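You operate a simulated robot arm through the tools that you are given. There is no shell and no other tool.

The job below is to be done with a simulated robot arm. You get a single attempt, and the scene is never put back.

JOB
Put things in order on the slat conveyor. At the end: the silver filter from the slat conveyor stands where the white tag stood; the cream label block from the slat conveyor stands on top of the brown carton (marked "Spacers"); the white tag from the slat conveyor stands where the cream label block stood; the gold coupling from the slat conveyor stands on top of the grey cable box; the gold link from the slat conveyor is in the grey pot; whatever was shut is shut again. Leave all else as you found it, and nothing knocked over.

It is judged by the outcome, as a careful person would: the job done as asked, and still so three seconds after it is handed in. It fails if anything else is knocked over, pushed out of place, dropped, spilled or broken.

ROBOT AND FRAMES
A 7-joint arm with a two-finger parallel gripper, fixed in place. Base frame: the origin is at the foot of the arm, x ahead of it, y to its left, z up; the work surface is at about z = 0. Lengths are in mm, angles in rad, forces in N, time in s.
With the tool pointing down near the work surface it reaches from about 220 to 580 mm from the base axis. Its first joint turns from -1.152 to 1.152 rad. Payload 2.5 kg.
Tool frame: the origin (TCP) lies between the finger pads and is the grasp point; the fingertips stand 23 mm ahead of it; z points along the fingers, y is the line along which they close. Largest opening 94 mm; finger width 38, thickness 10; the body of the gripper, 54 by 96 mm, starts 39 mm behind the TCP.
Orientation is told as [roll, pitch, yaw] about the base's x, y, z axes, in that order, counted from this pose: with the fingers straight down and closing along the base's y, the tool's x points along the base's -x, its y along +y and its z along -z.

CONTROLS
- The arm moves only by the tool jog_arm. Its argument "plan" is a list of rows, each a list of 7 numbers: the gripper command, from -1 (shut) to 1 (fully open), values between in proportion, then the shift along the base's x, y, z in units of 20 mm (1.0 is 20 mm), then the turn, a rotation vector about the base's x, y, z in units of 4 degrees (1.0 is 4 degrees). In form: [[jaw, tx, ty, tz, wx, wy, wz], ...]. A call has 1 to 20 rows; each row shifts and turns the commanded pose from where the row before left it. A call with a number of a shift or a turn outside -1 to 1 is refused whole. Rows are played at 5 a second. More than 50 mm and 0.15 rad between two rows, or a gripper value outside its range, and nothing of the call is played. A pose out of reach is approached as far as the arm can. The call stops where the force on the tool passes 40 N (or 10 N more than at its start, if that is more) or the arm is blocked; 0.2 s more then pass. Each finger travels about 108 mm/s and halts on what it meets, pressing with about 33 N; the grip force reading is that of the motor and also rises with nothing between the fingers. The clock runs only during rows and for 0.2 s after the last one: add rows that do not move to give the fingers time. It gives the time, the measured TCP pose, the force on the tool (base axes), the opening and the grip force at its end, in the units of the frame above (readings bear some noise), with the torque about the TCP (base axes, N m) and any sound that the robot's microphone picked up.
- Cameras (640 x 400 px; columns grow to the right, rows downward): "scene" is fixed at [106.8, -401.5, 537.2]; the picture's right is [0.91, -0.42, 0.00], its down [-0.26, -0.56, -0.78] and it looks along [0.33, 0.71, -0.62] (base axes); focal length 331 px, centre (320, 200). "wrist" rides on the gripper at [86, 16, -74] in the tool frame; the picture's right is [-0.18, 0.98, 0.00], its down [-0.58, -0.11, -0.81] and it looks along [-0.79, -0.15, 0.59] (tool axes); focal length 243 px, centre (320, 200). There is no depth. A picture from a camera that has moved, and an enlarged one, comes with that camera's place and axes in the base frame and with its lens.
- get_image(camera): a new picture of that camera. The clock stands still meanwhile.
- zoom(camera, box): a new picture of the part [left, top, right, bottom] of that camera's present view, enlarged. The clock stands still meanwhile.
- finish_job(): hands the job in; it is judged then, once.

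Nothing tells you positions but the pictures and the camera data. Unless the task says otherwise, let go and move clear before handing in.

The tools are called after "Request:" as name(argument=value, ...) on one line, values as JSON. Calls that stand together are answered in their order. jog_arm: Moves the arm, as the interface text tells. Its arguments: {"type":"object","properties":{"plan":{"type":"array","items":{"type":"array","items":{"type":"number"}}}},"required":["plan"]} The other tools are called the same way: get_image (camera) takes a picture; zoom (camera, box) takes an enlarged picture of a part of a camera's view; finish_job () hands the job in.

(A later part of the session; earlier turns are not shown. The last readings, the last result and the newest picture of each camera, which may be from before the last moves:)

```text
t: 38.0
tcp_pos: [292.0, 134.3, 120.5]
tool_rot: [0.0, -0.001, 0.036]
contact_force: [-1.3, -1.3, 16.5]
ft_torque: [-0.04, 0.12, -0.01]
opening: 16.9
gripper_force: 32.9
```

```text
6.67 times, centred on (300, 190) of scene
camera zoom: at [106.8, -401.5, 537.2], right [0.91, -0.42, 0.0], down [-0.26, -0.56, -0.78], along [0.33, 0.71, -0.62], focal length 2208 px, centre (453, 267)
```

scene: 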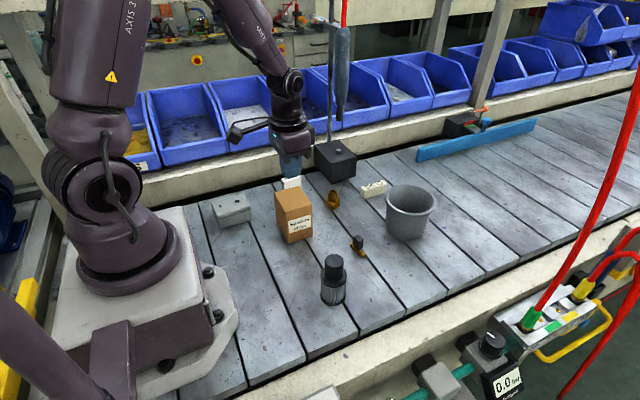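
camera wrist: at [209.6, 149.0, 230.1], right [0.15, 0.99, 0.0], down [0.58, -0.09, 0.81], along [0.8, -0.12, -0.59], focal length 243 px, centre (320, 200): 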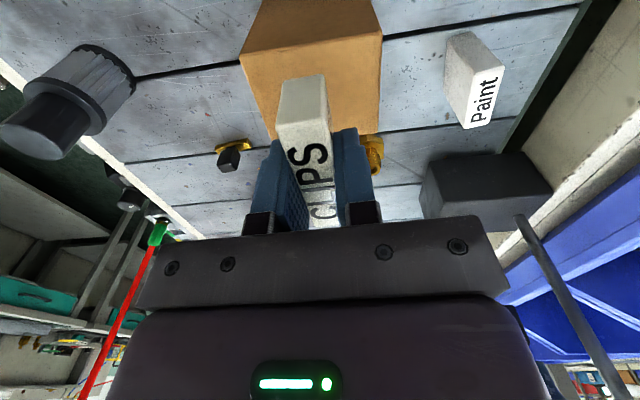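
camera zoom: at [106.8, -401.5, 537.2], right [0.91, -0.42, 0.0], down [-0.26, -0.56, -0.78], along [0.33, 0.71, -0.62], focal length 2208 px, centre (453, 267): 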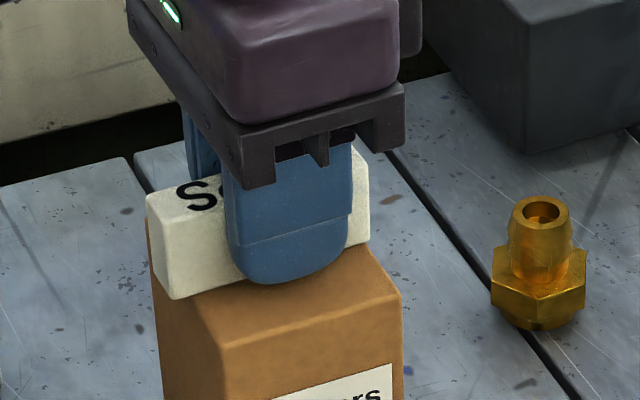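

Contact is made (16 N), so the block rests on the carton. I'll ease off slightly and open gently.

Request:
jog_arm(plan=[[-1, 0, 0, 0.05, 0, 0, 0], [-1, 0, 0, 0, 0, 0, 0]])

Request:
jog_arm(plan=[[-0.6, 0, 0, 0, 0, 0, 0], [-0.5, 0, 0, 0, 0, 0, 0], [-0.3, 0, 0, 0, 0, 0, 0], [-0.1, 0, 0, 0, 0, 0, 0], [-0.1, 0, 0, 0, 0, 0, 0]])

Request:
zoom(camera="wrist", box=[200, 0, 440, 220])

Request:
zoom(camera="scene", box=[260, 160, 340, 220])

```text
t: 38.6
tcp_pos: [289.5, 134.7, 120.6]
tool_rot: [-0.001, 0.0, 0.034]
contact_force: [-0.1, 0.3, 1.5]
ft_torque: [-0.01, -0.07, 0.01]
opening: 16.8
gripper_force: 33.2
```

```text
t: 39.8
tcp_pos: [290.9, 134.1, 121.0]
tool_rot: [0.001, 0.0, 0.035]
contact_force: [-0.1, -0.1, -0.9]
ft_torque: [0.0, -0.01, 0.02]
opening: 42.2
gripper_force: 0.0
```

```text
1.82 times, centred on (320, 110) of wrist
camera zoom: at [204.7, 147.5, 195.5], right [0.15, 0.99, 0.0], down [0.58, -0.09, 0.81], along [0.8, -0.12, -0.59], focal length 441 px, centre (320, 364)
```

zoom: 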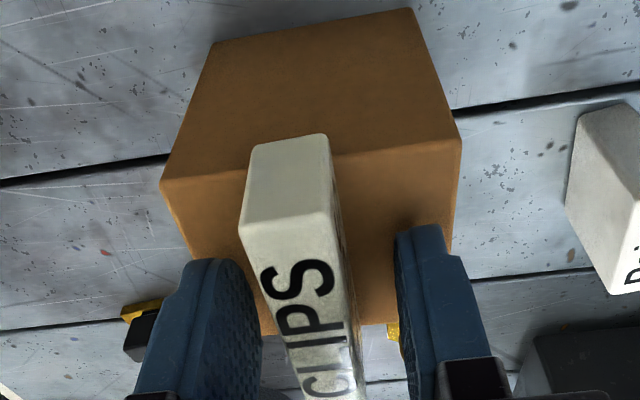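

```text
6.67 times, centred on (300, 190) of scene
camera zoom: at [106.8, -401.5, 537.2], right [0.91, -0.42, 0.0], down [-0.26, -0.56, -0.78], along [0.33, 0.71, -0.62], focal length 2208 px, centre (453, 267)
```

zoom: 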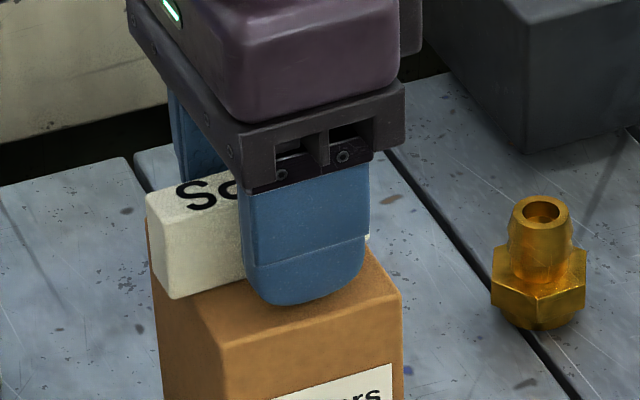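

The cream block stands on the carton and the fingers are clear. I'll rise and move above the white tag near (334, 256).

Request:
jog_arm(plan=[[-0.1, 0, 0, 0.3, 0, 0, 0], [-0.1, 0, 0, 0.7, 0, 0, 0], [-0.1, 0, 0, 1, 0, 0, 0], [-0.1, 0, 0, 1, 0, 0, 0], [0.4, 0.31, 0.87, 0.5, 0, 0, 0.25], [0.4, 0.31, 0.87, 0, 0, 0, 0.25], [0.4, 0.31, 0.87, 0, 0, 0, 0.25], [0.4, 0.31, 0.87, 0, 0, 0, 0.25], [0.4, 0.31, 0.87, -0.5, 0, 0, 0.25], [0.4, 0.31, 0.87, -0.5, 0, 0, 0.25], [0.4, 0.31, 0.87, -0.5, 0, 0, 0.25], [0.4, 0, 0, 0, 0, 0, 0], [0.4, 0, 0, 0, 0, 0, 0]])

Request:
get_image(camera="wrist")

Request:
get_image(camera="scene")

```text
t: 42.6
tcp_pos: [332.8, 255.8, 162.2]
tool_rot: [0.002, 0.0, 0.157]
contact_force: [0.3, 0.5, -0.3]
ft_torque: [-0.01, -0.02, 0.01]
opening: 65.7
gripper_force: 0.0
```

```text
taken
camera wrist: at [245.8, 257.8, 236.6], right [0.03, 1.0, 0.0], down [0.59, -0.02, 0.81], along [0.81, -0.02, -0.59], focal length 243 px, centre (320, 200)
```

wrist: 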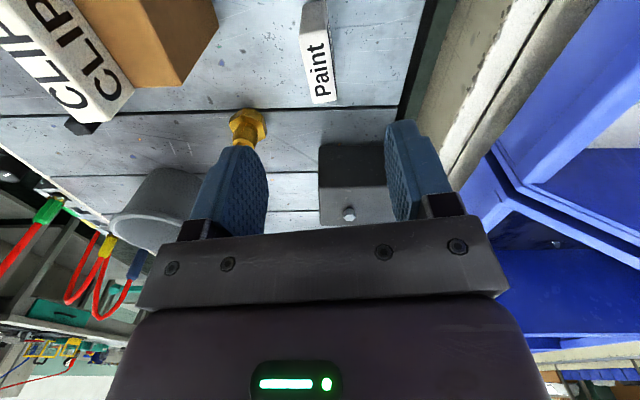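

```text
taken
```

scene: 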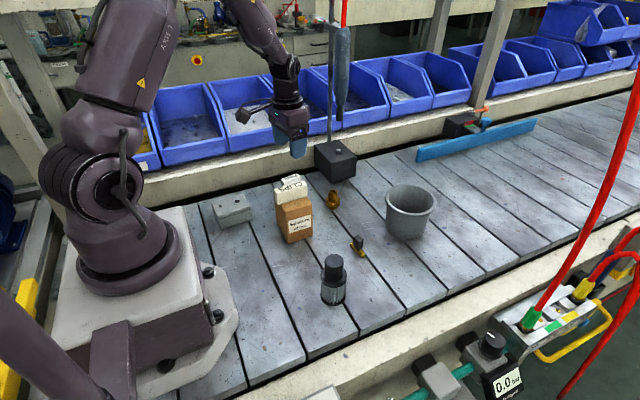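

The cream block sits well on the carton. I'll zoom in on the tag beneath the gripper.

Request:
zoom(camera="wrist", box=[240, 0, 400, 115])

Request:
zoom(camera="scene", box=[255, 160, 345, 225])

```text
3.48 times, centred on (320, 58) of wrist
camera zoom: at [245.8, 257.8, 236.6], right [0.03, 1.0, 0.0], down [0.59, -0.02, 0.81], along [0.81, -0.02, -0.59], focal length 844 px, centre (320, 696)
```

zoom: 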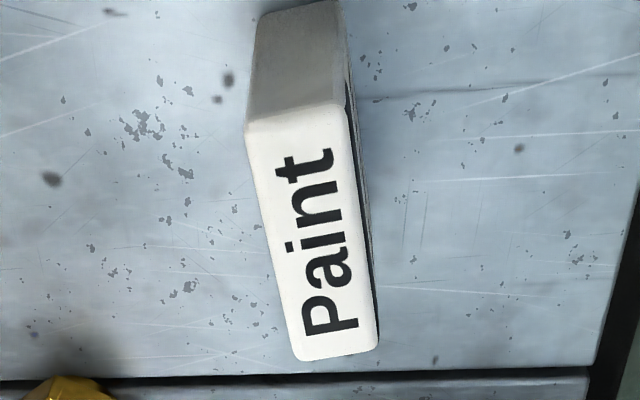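

```text
6.15 times, centred on (300, 192) of scene
camera zoom: at [106.8, -401.5, 537.2], right [0.91, -0.42, 0.0], down [-0.26, -0.56, -0.78], along [0.33, 0.71, -0.62], focal length 2038 px, centre (443, 246)
```

zoom: 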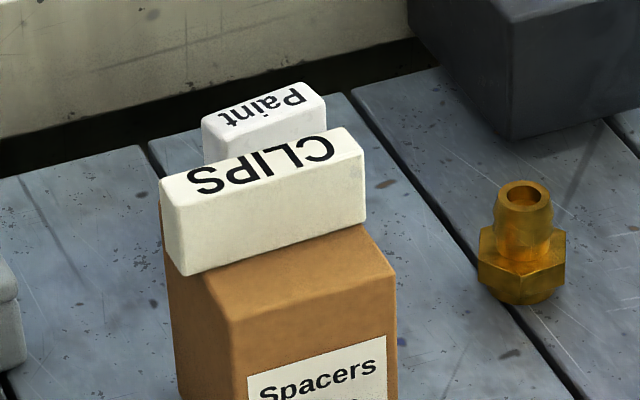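

The tag's centre is about (332.6, 255.2), turned 9°, 18 mm thick and about 58 mm tall. The tool is already aligned, so I'll lower straight down to z ≈ 32.

Request:
jog_arm(plan=[[0.4, 0, 0, -0.9, 0, 0, 0], [0.4, 0, 0, -0.9, 0, 0, 0], [0.4, 0, 0, -0.9, 0, 0, 0], [0.4, 0, 0, -0.9, 0, 0, 0], [0.4, 0, 0, -0.9, 0, 0, 0], [0.4, 0, 0, -0.9, 0, 0, 0], [0.4, 0, 0, -0.8, 0, 0, 0], [0.4, 0, 0, 0, 0, 0, 0], [0.4, 0, 0, 0, 0, 0, 0]])

Request:
zoom(camera="wrist", box=[160, 0, 480, 260])

```text
t: 44.6
tcp_pos: [337.5, 257.4, 35.7]
tool_rot: [0.0, -0.001, 0.157]
contact_force: [-0.9, -0.3, 0.0]
ft_torque: [-0.01, 0.01, 0.0]
opening: 65.7
gripper_force: 0.1
```

```text
1.54 times, centred on (320, 130) of wrist
camera zoom: at [249.6, 259.4, 110.3], right [0.03, 1.0, 0.0], down [0.59, -0.02, 0.81], along [0.81, -0.02, -0.59], focal length 373 px, centre (320, 308)
```

zoom: 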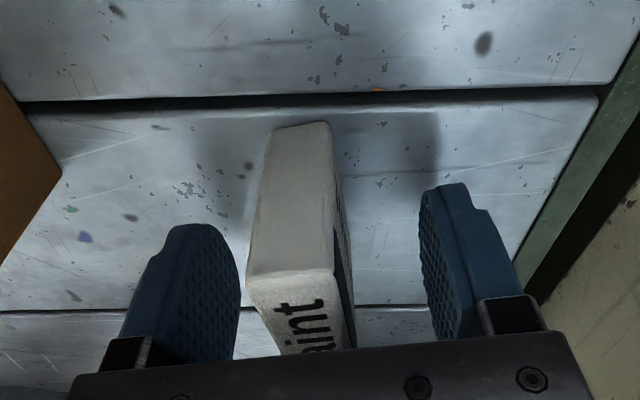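

The tag is centred between the fingers across its width. I'll shift 5 mm along its length, then close and check.

Request:
jog_arm(plan=[[0.4, -0.22, -0.04, -0.15, 0, 0, 0], [0.4, 0, 0, 0, 0, 0, 0], [0.0, 0, 0, 0, 0, 0, 0], [-0.4, 0, 0, 0, 0, 0, 0], [-1, 0, 0, 0, 0, 0, 0], [-1, 0, 0, 0, 0, 0, 0], [-1, 0, 0, 0, 0, 0, 0], [-1, 0, 0, 0, 0, 0, 0]])

Request:
zoom(camera="wrist", box=[160, 0, 480, 260])

```text
t: 46.4
tcp_pos: [332.6, 256.5, 33.9]
tool_rot: [0.001, -0.001, 0.157]
contact_force: [-0.5, 0.1, 0.2]
ft_torque: [0.0, -0.01, 0.02]
opening: 19.1
gripper_force: 33.0
```

```text
1.54 times, centred on (320, 130) of wrist
camera zoom: at [245.2, 258.7, 107.9], right [0.03, 1.0, 0.0], down [0.59, -0.02, 0.81], along [0.81, -0.02, -0.59], focal length 373 px, centre (320, 308)
```

zoom: 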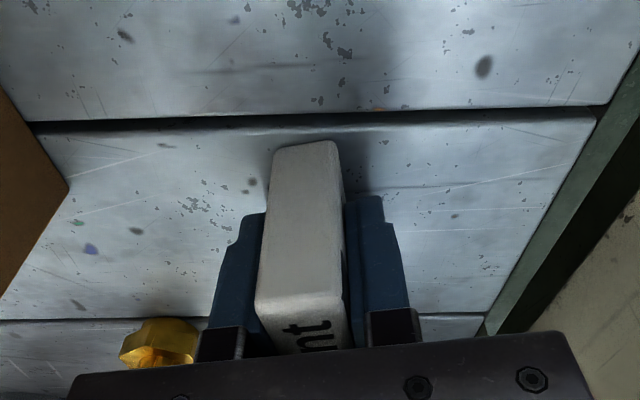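

The tag is gripped (19 mm) at TCP (332.6, 256.5, 33.9). I'll lift slowly with a check.

Request:
jog_arm(plan=[[-1, 0, 0, 0.1, 0, 0, 0], [-1, 0, 0, 0.1, 0, 0, 0], [-1, 0, 0, 0.2, 0, 0, 0], [-1, 0, 0, 0.2, 0, 0, 0], [-1, 0, 0, 0.2, 0, 0, 0], [-1, 0, 0, 0.2, 0, 0, 0], [-1, 0, 0, 0, 0, 0, 0]])

Request:
zoom(camera="wrist", box=[160, 0, 480, 260])

Request:
zoom(camera="scene", box=[240, 120, 340, 200])

```text
t: 48.0
tcp_pos: [331.1, 257.0, 54.1]
tool_rot: [-0.001, 0.0, 0.159]
contact_force: [-0.3, 0.2, -0.2]
ft_torque: [0.02, 0.02, -0.01]
opening: 19.1
gripper_force: 32.9
```

```text
1.54 times, centred on (320, 130) of wrist
camera zoom: at [244.3, 258.6, 129.6], right [0.03, 1.0, 0.0], down [0.59, -0.02, 0.81], along [0.81, -0.02, -0.59], focal length 373 px, centre (320, 308)
```

zoom: 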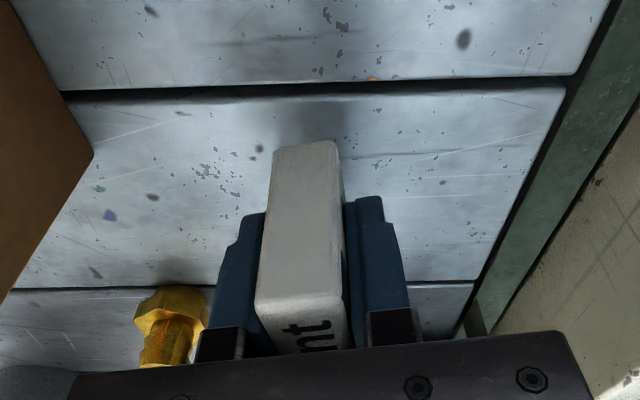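

```text
5.00 times, centred on (290, 160) of scene
camera zoom: at [106.8, -401.5, 537.2], right [0.91, -0.42, 0.0], down [-0.26, -0.56, -0.78], along [0.33, 0.71, -0.62], focal length 1656 px, centre (470, 400)
```

zoom: 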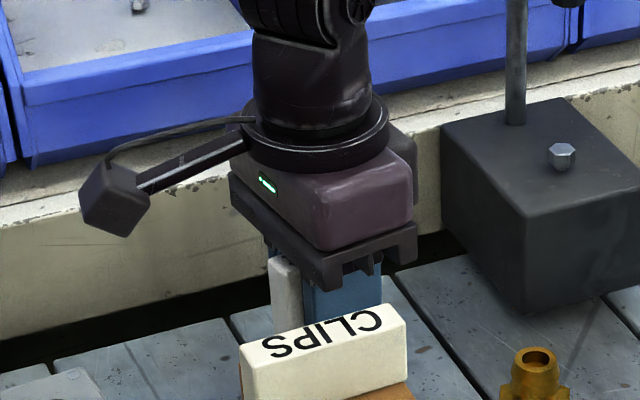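

The tag is held securely and clear of the slat. I'll continue up to about z = 135.

Request:
jog_arm(plan=[[-1, 0, 0, 0.2, 0, 0, 0], [-1, 0, 0, 0.3, 0, 0, 0], [-1, 0, 0, 0.4, 0, 0, 0], [-1, 0, 0, 0.4, 0, 0, 0], [-1, 0, 0, 0.4, 0, 0, 0], [-1, 0, 0, 0.4, 0, 0, 0], [-1, 0, 0, 0.4, 0, 0, 0], [-1, 0, 0, 0.4, 0, 0, 0], [-1, 0, 0, 0.4, 0, 0, 0], [-1, 0, 0, 0.4, 0, 0, 0], [-1, 0, 0, 0.3, 0, 0, 0], [-1, 0, 0, 0.1, 0, 0, 0], [-1, 0, 0, 0, 0, 0, 0]])

Request:
jog_arm(plan=[[-1, 0.2, -0.17, 0, 0, 0, -0.1], [-1, 0.4, -0.34, 0, 0, 0, -0.15], [-1, 0.5, -0.43, 0, 0, 0, -0.25], [-1, 0.5, -0.43, 0, 0, 0, -0.25], [-1, 0.5, -0.43, 0, 0, 0, -0.25], [-1, 0.5, -0.43, 0, 0, 0, -0.25], [-1, 0.5, -0.43, 0, 0, 0, -0.25], [-1, 0.5, -0.34, 0, 0, 0, -0.25], [-1, 0.5, -0.1, 0, 0, 0, 0], [-1, 0.5, -0.1, 0, 0, 0, 0], [-1, 0.6, -0.1, 0, 0, 0, 0], [-1, 0.6, -0.1, 0, 0, 0, 0], [-1, 0.6, -0.1, 0, 0, 0, 0], [-1, 0.6, -0.1, 0, 0, 0, 0], [-1, 0.6, -0.1, 0, 0, 0, 0], [-1, 0.6, -0.1, 0, 0, 0, 0], [-1, 0.6, -0.1, 0, 0, 0, 0], [-1, 0.5, -0.1, 0, 0, 0, 0], [-1, 0.4, -0.1, 0, 0, 0, 0], [-1, 0.2, 0, 0, 0, 0, 0]])

Request:
get_image(camera="wrist")

Request:
get_image(camera="scene")

```text
t: 50.8
tcp_pos: [330.0, 255.4, 136.3]
tool_rot: [0.0, 0.002, 0.157]
contact_force: [0.1, -0.1, 0.2]
ft_torque: [-0.01, -0.02, 0.01]
opening: 19.1
gripper_force: 32.7
```

```text
t: 55.0
tcp_pos: [527.9, 172.4, 135.4]
tool_rot: [-0.002, -0.001, 0.036]
contact_force: [0.2, -0.5, 0.4]
ft_torque: [-0.03, 0.01, -0.01]
opening: 19.1
gripper_force: 33.2
```

```text
taken
camera wrist: at [442.4, 185.7, 210.0], right [0.15, 0.99, 0.0], down [0.59, -0.09, 0.81], along [0.8, -0.12, -0.59], focal length 243 px, centre (320, 200)
```

wrist: 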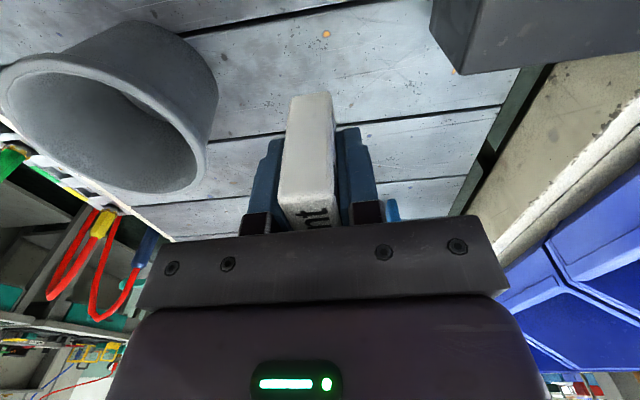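

```text
taken
```

scene: 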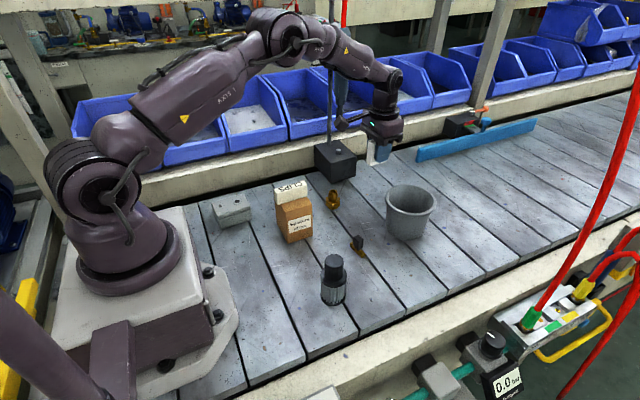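

The tag is carried to above the cream block's old place. I'll lower part-way, then correct by the measured position.

Request:
jog_arm(plan=[[-1, 0.1, 0.06, -0.2, 0, 0, 0], [-1, 0.1, 0.06, -0.4, 0, 0, 0], [-1, 0, 0, -0.5, 0, 0, 0], [-1, 0, 0, -0.5, 0, 0, 0], [-1, 0, 0, -0.5, 0, 0, 0], [-1, 0, 0, -0.5, 0, 0, 0], [-1, 0, 0, -0.5, 0, 0, 0], [-1, 0, 0, -0.5, 0, 0, 0], [-1, 0, 0, -0.4, 0, 0, 0], [-1, 0, 0, -0.2, 0, 0, 0], [-1, 0, 0, 0, 0, 0, 0], [-1, 0, 0, 0, 0, 0, 0]])

Request:
zoom(camera="scene", box=[330, 130, 440, 210])

Request:
zoom(camera="wrist", box=[160, 0, 480, 260])

```text
t: 57.6
tcp_pos: [532.4, 176.6, 52.0]
tool_rot: [0.002, 0.002, 0.036]
contact_force: [0.0, -0.1, 0.1]
ft_torque: [0.0, 0.03, 0.0]
opening: 19.1
gripper_force: 33.4
```

```text
5.00 times, centred on (385, 170) of scene
camera zoom: at [106.8, -401.5, 537.2], right [0.91, -0.42, 0.0], down [-0.26, -0.56, -0.78], along [0.33, 0.71, -0.62], focal length 1656 px, centre (-5, 350)
```

zoom: 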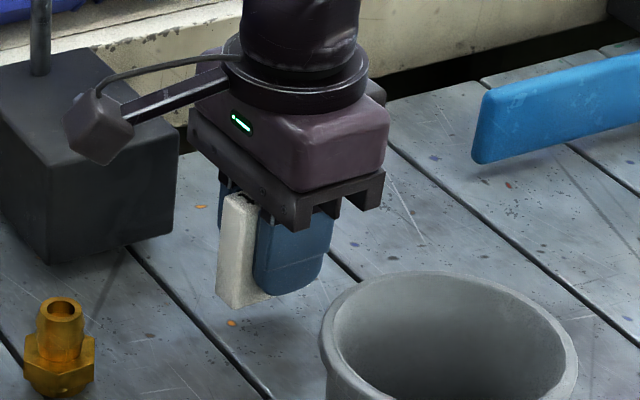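

```text
1.54 times, centred on (320, 130) of wrist
camera zoom: at [446.4, 189.5, 126.9], right [0.15, 0.99, 0.0], down [0.58, -0.09, 0.81], along [0.8, -0.12, -0.59], focal length 373 px, centre (320, 308)
```

zoom: 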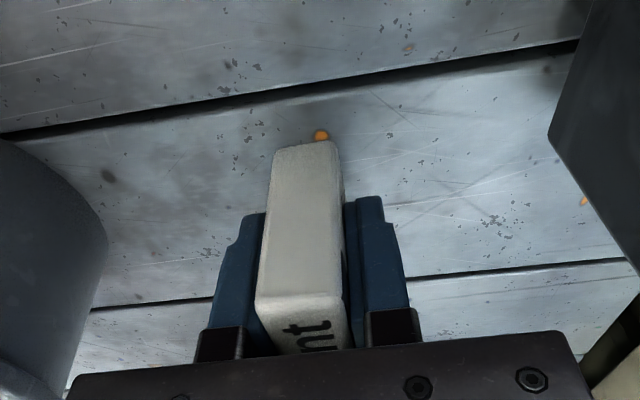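

Position is (532, 176) with the tag's base about 18 mm up. I'll continue down gently to contact.

Request:
jog_arm(plan=[[-1, 0, -0.05, -0.2, 0, 0, 0], [-1, 0, 0, -0.2, 0, 0, 0], [-1, 0, 0, -0.2, 0, 0, 0], [-1, 0, 0, -0.1, 0, 0, 0], [-1, 0, 0, 0, 0, 0, 0]])

Request:
jog_arm(plan=[[-1, 0, 0, -0.1, 0, 0, 0], [-1, 0, 0, 0, 0, 0, 0]])

```text
t: 58.8
tcp_pos: [533.6, 175.0, 38.1]
tool_rot: [-0.002, 0.0, 0.034]
contact_force: [0.5, -0.5, -0.2]
ft_torque: [0.02, 0.0, 0.0]
opening: 19.4
gripper_force: 33.0
```

```text
t: 59.4
tcp_pos: [532.3, 174.1, 36.2]
tool_rot: [0.0, 0.0, 0.035]
contact_force: [-0.1, -0.9, -0.6]
ft_torque: [0.03, -0.05, 0.02]
opening: 19.3
gripper_force: 32.9
```

Request:
jog_arm(plan=[[-1, 0, 0, -0.08, 0, 0, 0], [-1, 0, 0, 0, 0, 0, 0]])

```text
t: 60.0
tcp_pos: [531.8, 175.4, 35.1]
tool_rot: [0.001, 0.0, 0.035]
contact_force: [-0.6, 0.1, 0.2]
ft_torque: [0.01, 0.01, 0.0]
opening: 19.2
gripper_force: 33.1
```

The tag is about 1 mm above the slat with no contact yet. I'll take another small step down.

Request:
jog_arm(plan=[[-1, 0, 0, -0.08, 0, 0, 0], [-1, 0, 0, 0, 0, 0, 0]])

Request:
zoom(camera="scene", box=[340, 150, 420, 210])

```text
t: 60.6
tcp_pos: [530.6, 175.4, 34.0]
tool_rot: [0.0, 0.001, 0.034]
contact_force: [-0.2, 0.0, -0.1]
ft_torque: [-0.04, -0.03, 0.01]
opening: 19.4
gripper_force: 32.5
```

```text
6.67 times, centred on (380, 180) of scene
camera zoom: at [106.8, -401.5, 537.2], right [0.91, -0.42, 0.0], down [-0.26, -0.56, -0.78], along [0.33, 0.71, -0.62], focal length 2208 px, centre (-80, 333)
```

zoom: 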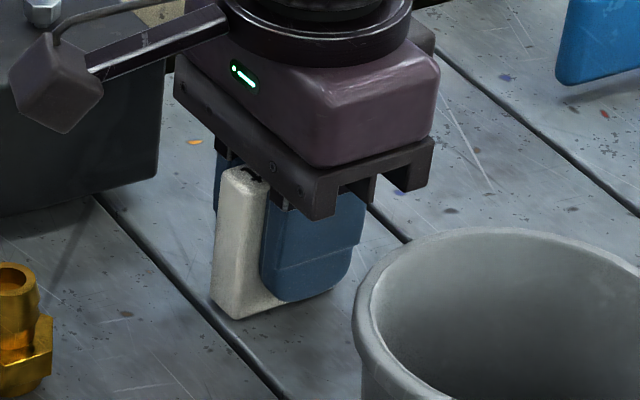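

Request:
jog_arm(plan=[[-1, 0, 0, -0.06, 0, 0, 0], [-1, 0, 0, 0, 0, 0, 0]])

```text
t: 61.2
tcp_pos: [532.7, 175.2, 32.7]
tool_rot: [0.0, 0.0, 0.034]
contact_force: [-2.3, 0.9, 7.9]
ft_torque: [0.0, 0.17, -0.02]
opening: 19.2
gripper_force: 33.5
```

Contact at 8 N, so the tag stands on the slat. I'll release gently.

Request:
jog_arm(plan=[[-0.6, 0, 0, 0.02, 0, 0, 0], [-0.5, 0, 0, 0, 0, 0, 0], [-0.3, 0, 0, 0, 0, 0, 0], [0.0, 0, 0, 0, 0, 0, 0], [0.2, 0, 0, 0, 0, 0, 0], [0.2, 0, 0, 0, 0, 0, 0]])

Request:
zoom(camera="wrist", box=[160, 0, 480, 260])

```text
t: 62.6
tcp_pos: [531.3, 175.8, 32.9]
tool_rot: [0.001, -0.001, 0.034]
contact_force: [0.0, 0.0, 0.0]
ft_torque: [0.01, -0.01, -0.01]
opening: 56.4
gripper_force: 0.0
```

```text
1.54 times, centred on (320, 130) of wrist
camera zoom: at [446.2, 188.0, 107.4], right [0.15, 0.99, 0.0], down [0.58, -0.09, 0.81], along [0.8, -0.12, -0.59], focal length 373 px, centre (320, 308)
```

zoom: 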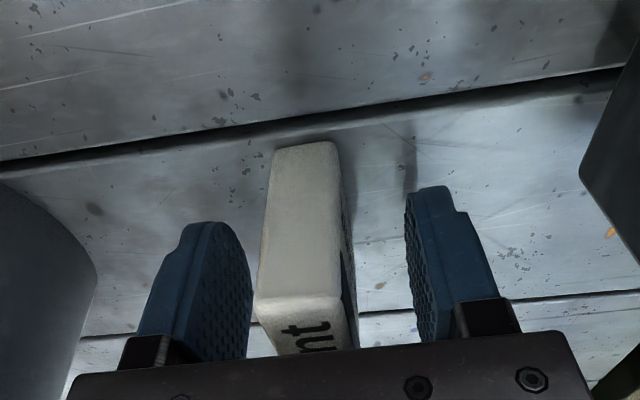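

The tag stands freely at the cream block's old place. I'll rise and travel to above the filter near (291, -64).

Request:
jog_arm(plan=[[0.2, 0, 0, 0.3, 0, 0, 0], [0.2, 0, 0, 0.8, 0, 0, 0], [0.2, 0, 0, 1, 0, 0, 0], [0.2, 0, 0, 1, 0, 0, 0], [0.2, 0, 0, 1, 0, 0, 0], [0.2, 0, 0, 1, 0, 0, 0], [0.2, 0, 0, 1, 0, 0, 0], [0.2, 0, 0, 1, 0, 0, 0], [0.2, 0, 0, 1, 0, 0, 0], [0.2, 0, 0, 0, 0, 0, 0]])

Request:
jog_arm(plan=[[1, -1, -1, 0, 0, 0, -0.1], [1, -1, -1, 0, 0, 0, -0.1], [1, -1, -1, 0, 0, 0, -0.1], [1, -1, -1, 0, 0, 0, -0.1], [1, -1, -1, 0, 0, 0, -0.1], [1, -1, -1, 0, 0, 0, 0], [1, -1, -1, 0, 0, 0, 0], [1, -1, -1, 0, 0, 0, 0], [1, -1, -1, 0, 0, 0, 0], [1, -1, -1, 0, 0, 0, 0], [1, -1, -1, 0, 0, 0, 0], [1, -1, -1, 0, 0, 0, 0], [1, 0, 0, 0, 0, 0, 0], [1, 0, 0, 0, 0, 0, 0]])

Request:
get_image(camera="wrist")

Request:
get_image(camera="scene")

```text
t: 64.8
tcp_pos: [532.2, 176.8, 194.7]
tool_rot: [0.0, 0.0, 0.035]
contact_force: [0.8, 0.4, 0.0]
ft_torque: [0.02, -0.02, 0.01]
opening: 56.4
gripper_force: 0.1
```

```text
t: 67.8
tcp_pos: [294.3, -66.1, 194.7]
tool_rot: [0.0, -0.001, -0.001]
contact_force: [-0.3, -0.1, 0.4]
ft_torque: [-0.03, -0.01, -0.02]
opening: 93.9
gripper_force: 0.1
```

```text
taken
camera wrist: at [208.1, -50.0, 269.4], right [0.18, 0.98, 0.0], down [0.58, -0.11, 0.81], along [0.79, -0.15, -0.59], focal length 243 px, centre (320, 200)
```

wrist: 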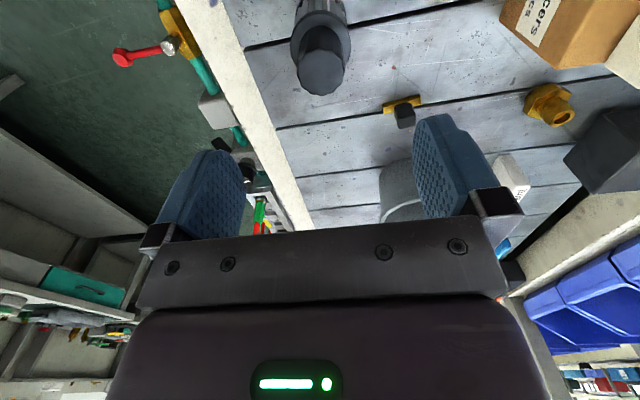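

```text
taken
```

scene: 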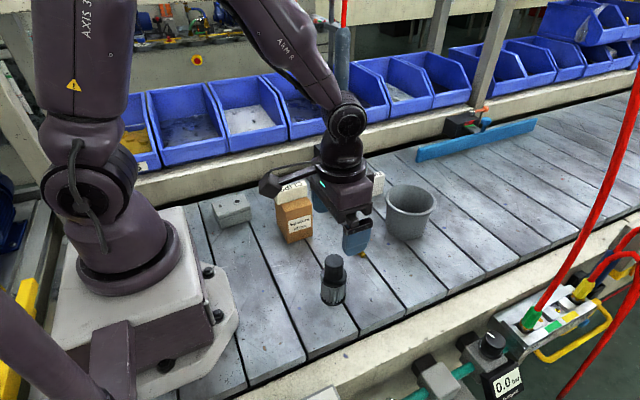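

Now above the filter. I'll zoom in to measure its cap and body.

Request:
zoom(camera="wrist", box=[240, 0, 400, 110])

Request:
zoom(camera="scene", box=[300, 240, 370, 310])

Request:
zoom(camera="scene", box=[340, 160, 440, 222])

```text
3.64 times, centred on (320, 55) of wrist
camera zoom: at [208.1, -50.0, 269.4], right [0.18, 0.98, 0.0], down [0.58, -0.11, 0.81], along [0.79, -0.15, -0.59], focal length 882 px, centre (320, 727)
```

zoom: 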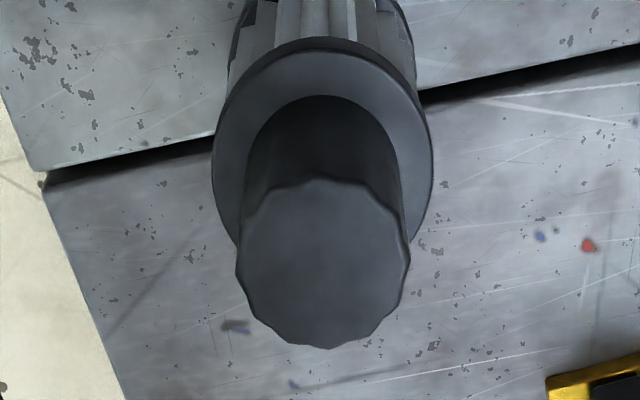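

```text
5.71 times, centred on (335, 275) of scene
camera zoom: at [106.8, -401.5, 537.2], right [0.91, -0.42, 0.0], down [-0.26, -0.56, -0.78], along [0.33, 0.71, -0.62], focal length 1893 px, centre (234, -229)
```

zoom: 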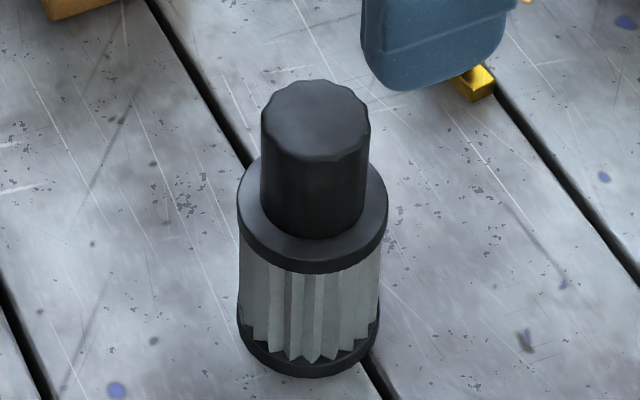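

```text
6.40 times, centred on (390, 191) of scene
camera zoom: at [106.8, -401.5, 537.2], right [0.91, -0.42, 0.0], down [-0.26, -0.56, -0.78], along [0.33, 0.71, -0.62], focal length 2120 px, centre (-128, 258)
```

zoom: 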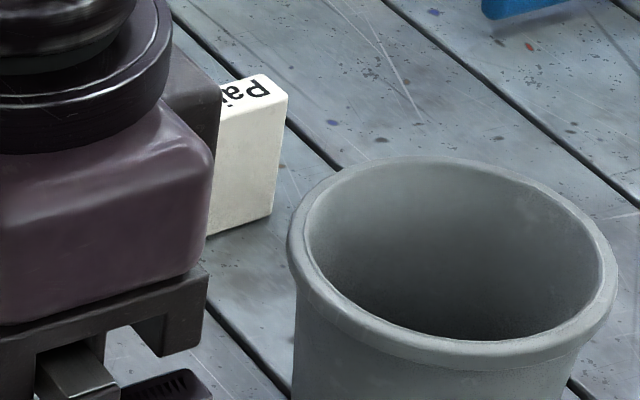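

The filter's axis is at (290, -65), 99 mm tall, with a 33 mm scalloped cap from z 58 to 99. I'll lower the fingers around the cap, keeping the tips just above the collar.

Request:
jog_arm(plan=[[0.4, -0.2, 0.05, -0.8, 0, 0, 0], [0.4, 0, 0, -0.9, 0, 0, 0], [0.4, 0, 0, -0.9, 0, 0, 0], [0.4, 0, 0, -0.9, 0, 0, 0], [0.4, 0, 0, -0.9, 0, 0, 0], [0.4, 0, 0, -0.8, 0, 0, 0], [0.4, 0, 0, 0, 0, 0, 0], [0.4, 0, 0, 0, 0, 0, 0]])

Request:
zoom(camera="wrist", box=[160, 0, 480, 260])

Request:
zoom(camera="scene", box=[280, 220, 390, 310])

```text
t: 69.6
tcp_pos: [288.5, -63.2, 91.1]
tool_rot: [0.001, 0.002, -0.001]
contact_force: [-0.4, 0.8, 0.1]
ft_torque: [-0.01, 0.01, 0.02]
opening: 65.6
gripper_force: 0.0
```

```text
1.54 times, centred on (320, 130) of wrist
camera zoom: at [202.6, -46.4, 166.1], right [0.18, 0.98, 0.0], down [0.58, -0.11, 0.81], along [0.79, -0.15, -0.59], focal length 373 px, centre (320, 308)
```

zoom: 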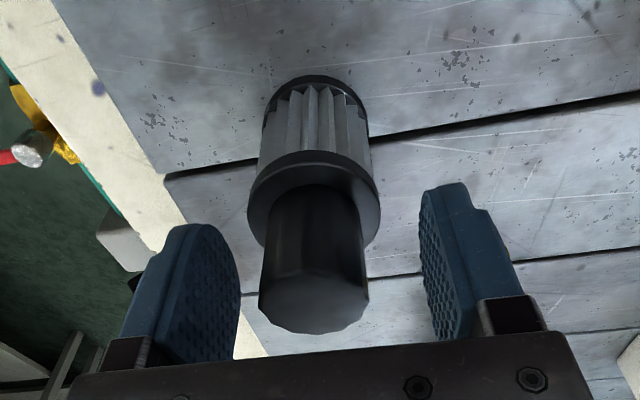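

```text
4.44 times, centred on (335, 265) of scene
camera zoom: at [106.8, -401.5, 537.2], right [0.91, -0.42, 0.0], down [-0.26, -0.56, -0.78], along [0.33, 0.71, -0.62], focal length 1472 px, centre (253, -89)
```

zoom: 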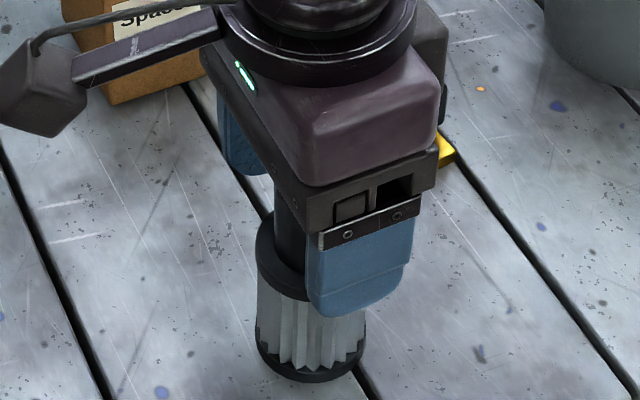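

The cap is nearly centred. I'll make a small correction, go down to z ≈ 84 and close.

Request:
jog_arm(plan=[[0.4, 0.1, -0.09, -0.35, 0, 0, 0], [0.4, 0, 0, 0, 0, 0, 0], [0.1, 0, 0, 0, 0, 0, 0], [-0.1, 0, 0, 0, 0, 0, 0], [-0.3, 0, 0, 0, 0, 0, 0], [-1, 0, 0, 0, 0, 0, 0], [-1, 0, 0, 0, 0, 0, 0], [-1, 0, 0, 0, 0, 0, 0]])

Request:
zoom(camera="wrist", box=[160, 0, 480, 260])

Request:
zoom(camera="scene", box=[280, 220, 390, 310])

```text
t: 71.4
tcp_pos: [290.5, -63.8, 83.6]
tool_rot: [0.001, 0.0, 0.0]
contact_force: [-0.3, 0.4, -0.1]
ft_torque: [0.01, 0.01, 0.02]
opening: 45.3
gripper_force: 32.6
```

```text
1.54 times, centred on (320, 130) of wrist
camera zoom: at [205.4, -48.9, 158.3], right [0.18, 0.98, 0.0], down [0.58, -0.11, 0.81], along [0.79, -0.15, -0.59], focal length 373 px, centre (320, 308)
```

zoom: 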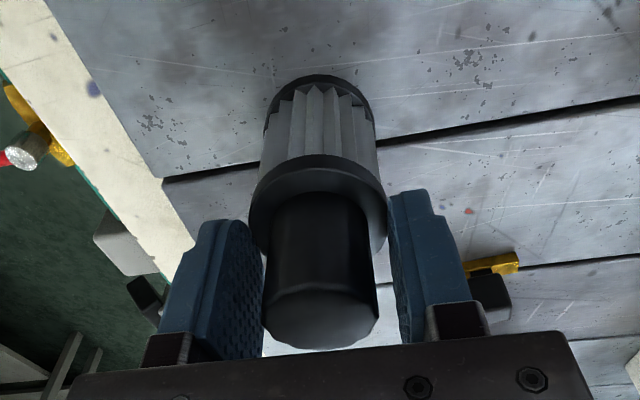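

```text
4.44 times, centred on (335, 265) of scene
camera zoom: at [106.8, -401.5, 537.2], right [0.91, -0.42, 0.0], down [-0.26, -0.56, -0.78], along [0.33, 0.71, -0.62], focal length 1472 px, centre (253, -89)
```

zoom: 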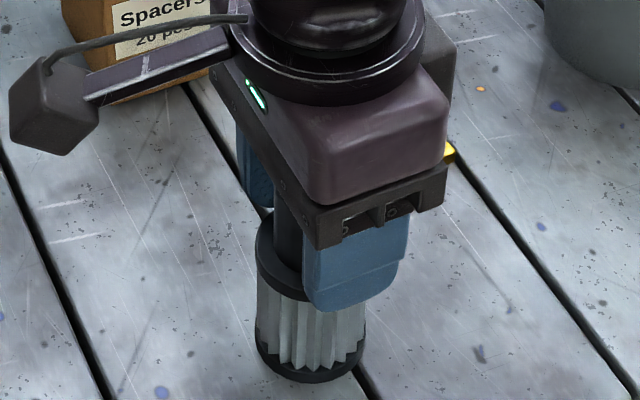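

The fingers stopped at 45 mm, meaning the tips caught the collar rather than the cap, which would be a poor hold. I'll open, go lower to TCP z ≈ 67 and grip the full 48 mm collar and body, with the cap still under the palm.

Request:
jog_arm(plan=[[-0.02, 0, 0, 0, 0, 0, 0], [0.1, 0, 0, 0, 0, 0, 0], [0.4, 0, 0, 0, 0, 0, 0], [0.4, 0, 0, -0.3, 0, 0, 0], [0.4, 0, 0, -0.3, 0, 0, 0], [0.4, 0, 0, -0.1, 0, 0, 0], [0.4, 0, 0, 0, 0, 0, 0]])

Request:
zoom(camera="wrist", box=[160, 0, 480, 260])

Request:
zoom(camera="scene", box=[280, 220, 390, 310])

```text
t: 73.0
tcp_pos: [288.9, -64.9, 69.4]
tool_rot: [-0.001, -0.001, -0.001]
contact_force: [0.5, 0.4, -0.1]
ft_torque: [0.01, 0.02, 0.03]
opening: 65.6
gripper_force: 0.0
```

```text
1.54 times, centred on (320, 130) of wrist
camera zoom: at [204.7, -48.8, 144.5], right [0.18, 0.98, 0.0], down [0.58, -0.11, 0.81], along [0.79, -0.15, -0.59], focal length 373 px, centre (320, 308)
```

zoom: 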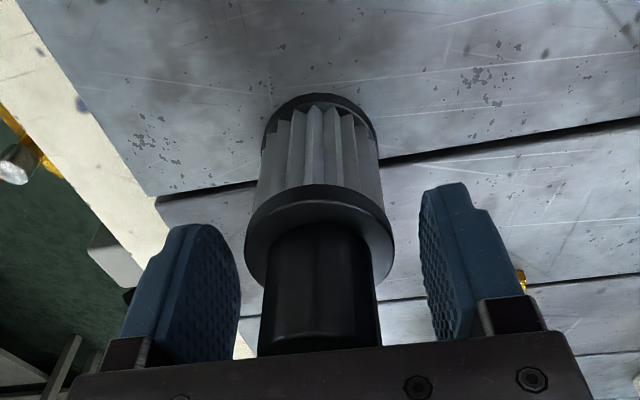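

```text
4.44 times, centred on (335, 265) of scene
camera zoom: at [106.8, -401.5, 537.2], right [0.91, -0.42, 0.0], down [-0.26, -0.56, -0.78], along [0.33, 0.71, -0.62], focal length 1472 px, centre (253, -89)
```

zoom: 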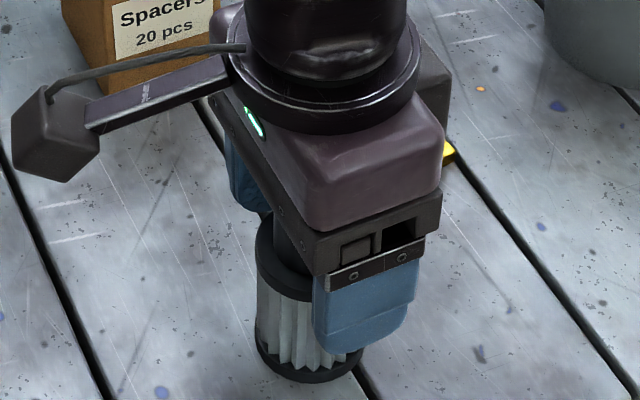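

The filter is centred between the fingers. I'll lower 3 mm more and close.

Request:
jog_arm(plan=[[0.4, 0.05, 0, -0.13, 0, 0, 0], [0.4, 0, 0, 0, 0, 0, 0], [0.2, 0, 0, 0, 0, 0, 0], [0.05, 0, 0, 0, 0, 0, 0], [-0.2, 0, 0, 0, 0, 0, 0], [-1, 0, 0, 0, 0, 0, 0], [-1, 0, 0, 0, 0, 0, 0]])

Request:
jog_arm(plan=[[-1, 0, 0, 0.1, 0, 0, 0], [-1, 0, 0, 0.1, 0, 0, 0], [-1, 0, 0, 0.1, 0, 0, 0], [-1, 0, 0, 0.1, 0, 0, 0], [-1, 0, 0, 0, 0, 0, 0]])

Request:
zoom(camera="wrist", box=[160, 0, 480, 260])

Request:
zoom(camera="scene", box=[280, 220, 390, 310])

```text
t: 74.6
tcp_pos: [291.8, -64.0, 65.3]
tool_rot: [0.001, 0.001, 0.0]
contact_force: [0.7, 0.0, 0.0]
ft_torque: [0.02, -0.03, 0.01]
opening: 45.9
gripper_force: 33.2
```

```text
t: 75.8
tcp_pos: [291.1, -65.1, 74.6]
tool_rot: [0.0, -0.001, 0.0]
contact_force: [-0.3, 0.0, -1.0]
ft_torque: [0.01, 0.0, -0.01]
opening: 45.5
gripper_force: 33.4
```

```text
1.54 times, centred on (320, 130) of wrist
camera zoom: at [206.0, -49.0, 149.5], right [0.18, 0.98, 0.0], down [0.58, -0.11, 0.81], along [0.79, -0.15, -0.59], focal length 373 px, centre (320, 308)
```

zoom: 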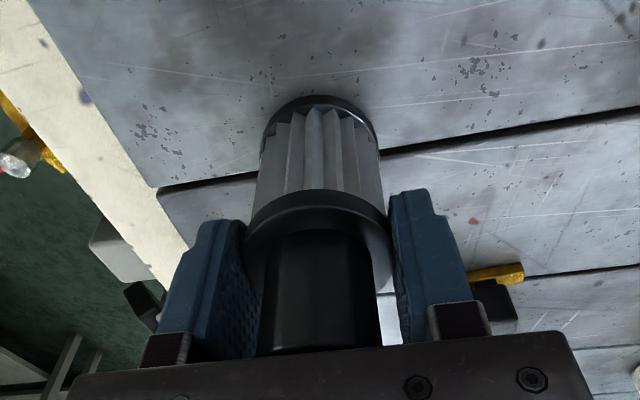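

```text
4.44 times, centred on (335, 265) of scene
camera zoom: at [106.8, -401.5, 537.2], right [0.91, -0.42, 0.0], down [-0.26, -0.56, -0.78], along [0.33, 0.71, -0.62], focal length 1472 px, centre (253, -89)
```

zoom: 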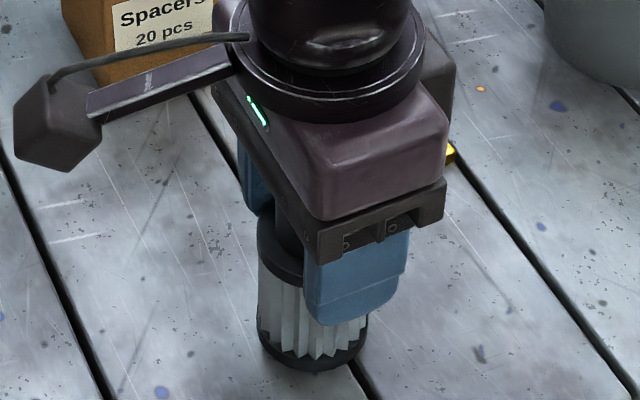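

The filter lifts with the gripper. I'll continue slowly and check for slip.

Request:
jog_arm(plan=[[-1, 0, 0, 0.15, 0, 0, 0], [-1, 0, 0, 0.2, 0, 0, 0], [-1, 0, 0, 0.2, 0, 0, 0], [-1, 0, 0, 0.2, 0, 0, 0], [-1, 0, 0, 0.2, 0, 0, 0], [-1, 0, 0, 0.2, 0, 0, 0], [-1, 0, 0, 0.15, 0, 0, 0], [-1, 0, 0, 0, 0, 0, 0]])

Request:
zoom(camera="wrist", box=[160, 0, 480, 260])

Request:
zoom(camera="scene", box=[280, 220, 390, 310])

```text
t: 77.6
tcp_pos: [290.7, -66.3, 101.9]
tool_rot: [0.0, 0.001, 0.001]
contact_force: [0.8, 0.2, -0.8]
ft_torque: [0.0, 0.02, 0.03]
opening: 46.0
gripper_force: 32.8
```

```text
1.54 times, centred on (320, 130) of wrist
camera zoom: at [205.1, -50.0, 176.3], right [0.18, 0.98, 0.0], down [0.58, -0.11, 0.81], along [0.79, -0.15, -0.59], focal length 373 px, centre (320, 308)
```

zoom: 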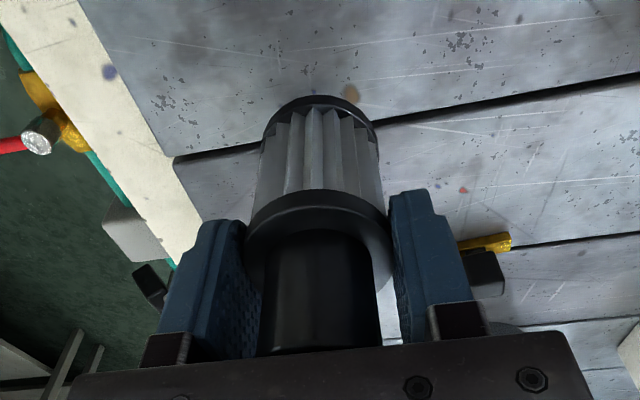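

```text
4.44 times, centred on (335, 265) of scene
camera zoom: at [106.8, -401.5, 537.2], right [0.91, -0.42, 0.0], down [-0.26, -0.56, -0.78], along [0.33, 0.71, -0.62], focal length 1472 px, centre (253, -89)
```

zoom: 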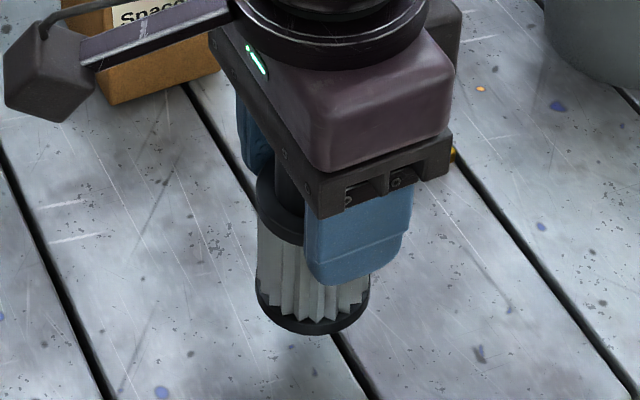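

No slip. I'll raise the filter to about 85 mm clearance and then route it around the carton.

Request:
jog_arm(plan=[[-1, 0, 0, 0.2, 0, 0, 0], [-1, 0, 0, 0.35, 0, 0, 0], [-1, 0, 0, 0.35, 0, 0, 0], [-1, 0, 0, 0.35, 0, 0, 0], [-1, 0, 0, 0.35, 0, 0, 0], [-1, 0, 0, 0.35, 0, 0, 0], [-1, 0, 0, 0.35, 0, 0, 0], [-1, 0, 0, 0.35, 0, 0, 0], [-1, 0, 0, 0.2, 0, 0, 0], [-1, 0, 0, 0, 0, 0, 0]])

Request:
jog_arm(plan=[[-1, 0.2, 0.12, 0, 0, 0, 0], [-1, 0.4, 0.25, 0, 0, 0, 0], [-1, 0.5, 0.32, 0, 0, 0, 0], [-1, 0.5, 0.32, 0, 0, 0, 0], [-1, 0.5, 0.32, 0, 0, 0, 0], [-1, 0.5, 0.32, 0, 0, 0, 0], [-1, 0.5, 0.35, 0, 0, 0, 0], [-1, 0.5, 0.4, 0, 0, 0, 0], [-1, 0.5, 0.45, 0, 0, 0, 0], [-1, 0.4, 0.5, 0, 0, 0, 0], [-1, 0.3, 0.5, 0, 0, 0, 0], [-1, 0.2, 0.5, 0, 0, 0, 0], [-1, 0.1, 0.5, 0, 0, 0, 0], [-1, 0, 0.5, 0, 0, 0, 0], [-1, 0, 0.5, 0, 0, 0, 0], [-1, 0, 0.5, 0, 0, 0, 0], [-1, 0, 0.5, 0, 0, 0, 0], [-1, 0, 0.4, 0, 0, 0, 0], [-1, 0, 0.2, 0, 0, 0, 0], [-1, 0, 0, 0, 0, 0, 0]])

Request:
get_image(camera="scene")

```text
t: 79.8
tcp_pos: [291.5, -66.5, 158.2]
tool_rot: [0.0, 0.0, 0.001]
contact_force: [-0.5, 0.2, -1.0]
ft_torque: [-0.03, 0.03, -0.02]
opening: 45.7
gripper_force: 33.2
```

```text
t: 84.0
tcp_pos: [393.9, 84.3, 158.3]
tool_rot: [0.0, 0.001, 0.0]
contact_force: [0.1, -0.3, -1.8]
ft_torque: [0.02, -0.03, 0.01]
opening: 45.7
gripper_force: 33.1
```

```text
taken
```

scene: 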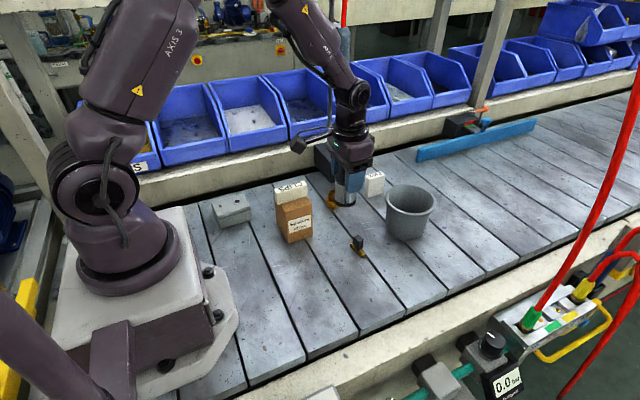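

The filter is held steady at (394, 84). I'll continue on towards the tag's old place.

Request:
jog_arm(plan=[[-1, 0, 0.2, 0, 0, 0, 0], [-1, 0, 0.4, 0, 0, 0, 0], [-1, 0, 0.5, 0, 0, 0, 0], [-1, 0, 0.5, 0, 0, 0, 0], [-1, 0, 0.5, 0, 0, 0, 0], [-1, 0, 0.5, 0, 0, 0, 0], [-1, 0, 0.5, 0, 0, 0, 0], [-1, 0, 0.5, 0, 0, 0, 0], [-1, 0, 0.5, 0, 0, 0, 0], [-1, 0, 0.5, 0, 0, 0, 0], [-1, 0, 0.5, 0, 0, 0, 0], [-1, -0.2, 0.5, 0, 0, 0, 0], [-1, -0.4, 0.4, 0, 0, 0, 0], [-1, -0.5, 0.5, 0, 0, 0, 0], [-1, -0.5, 0.5, 0, 0, 0, 0], [-1, -0.5, 0.5, 0, 0, 0, 0], [-1, -0.5, 0.5, 0, 0, 0, 0], [-1, -0.35, 0.4, 0, 0, 0, 0], [-1, -0.1, 0.2, 0, 0, 0, 0], [-1, 0, 0, 0, 0, 0, 0]])

Request:
get_image(camera="scene")

Request:
get_image(camera="wrist")

```text
t: 88.2
tcp_pos: [332.1, 255.9, 159.9]
tool_rot: [0.0, -0.001, 0.0]
contact_force: [0.5, -0.2, -0.7]
ft_torque: [0.0, -0.03, 0.03]
opening: 45.7
gripper_force: 32.9
```

```text
taken
```

scene: 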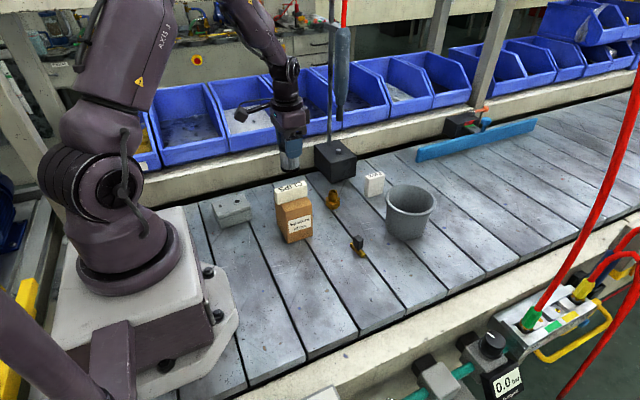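

```text
taken
camera wrist: at [245.9, 271.2, 233.5], right [0.18, 0.98, 0.0], down [0.58, -0.11, 0.81], along [0.79, -0.15, -0.59], focal length 243 px, centre (320, 200)
```

wrist: 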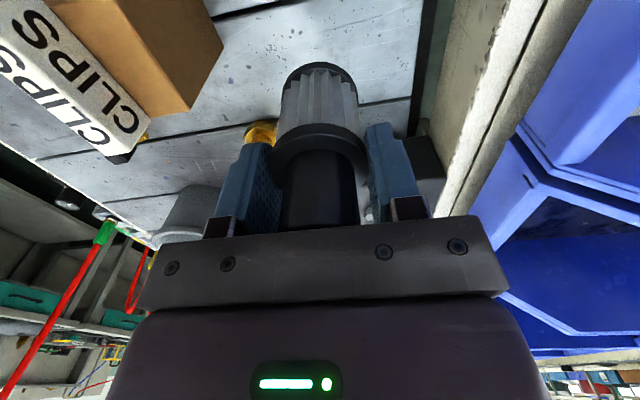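

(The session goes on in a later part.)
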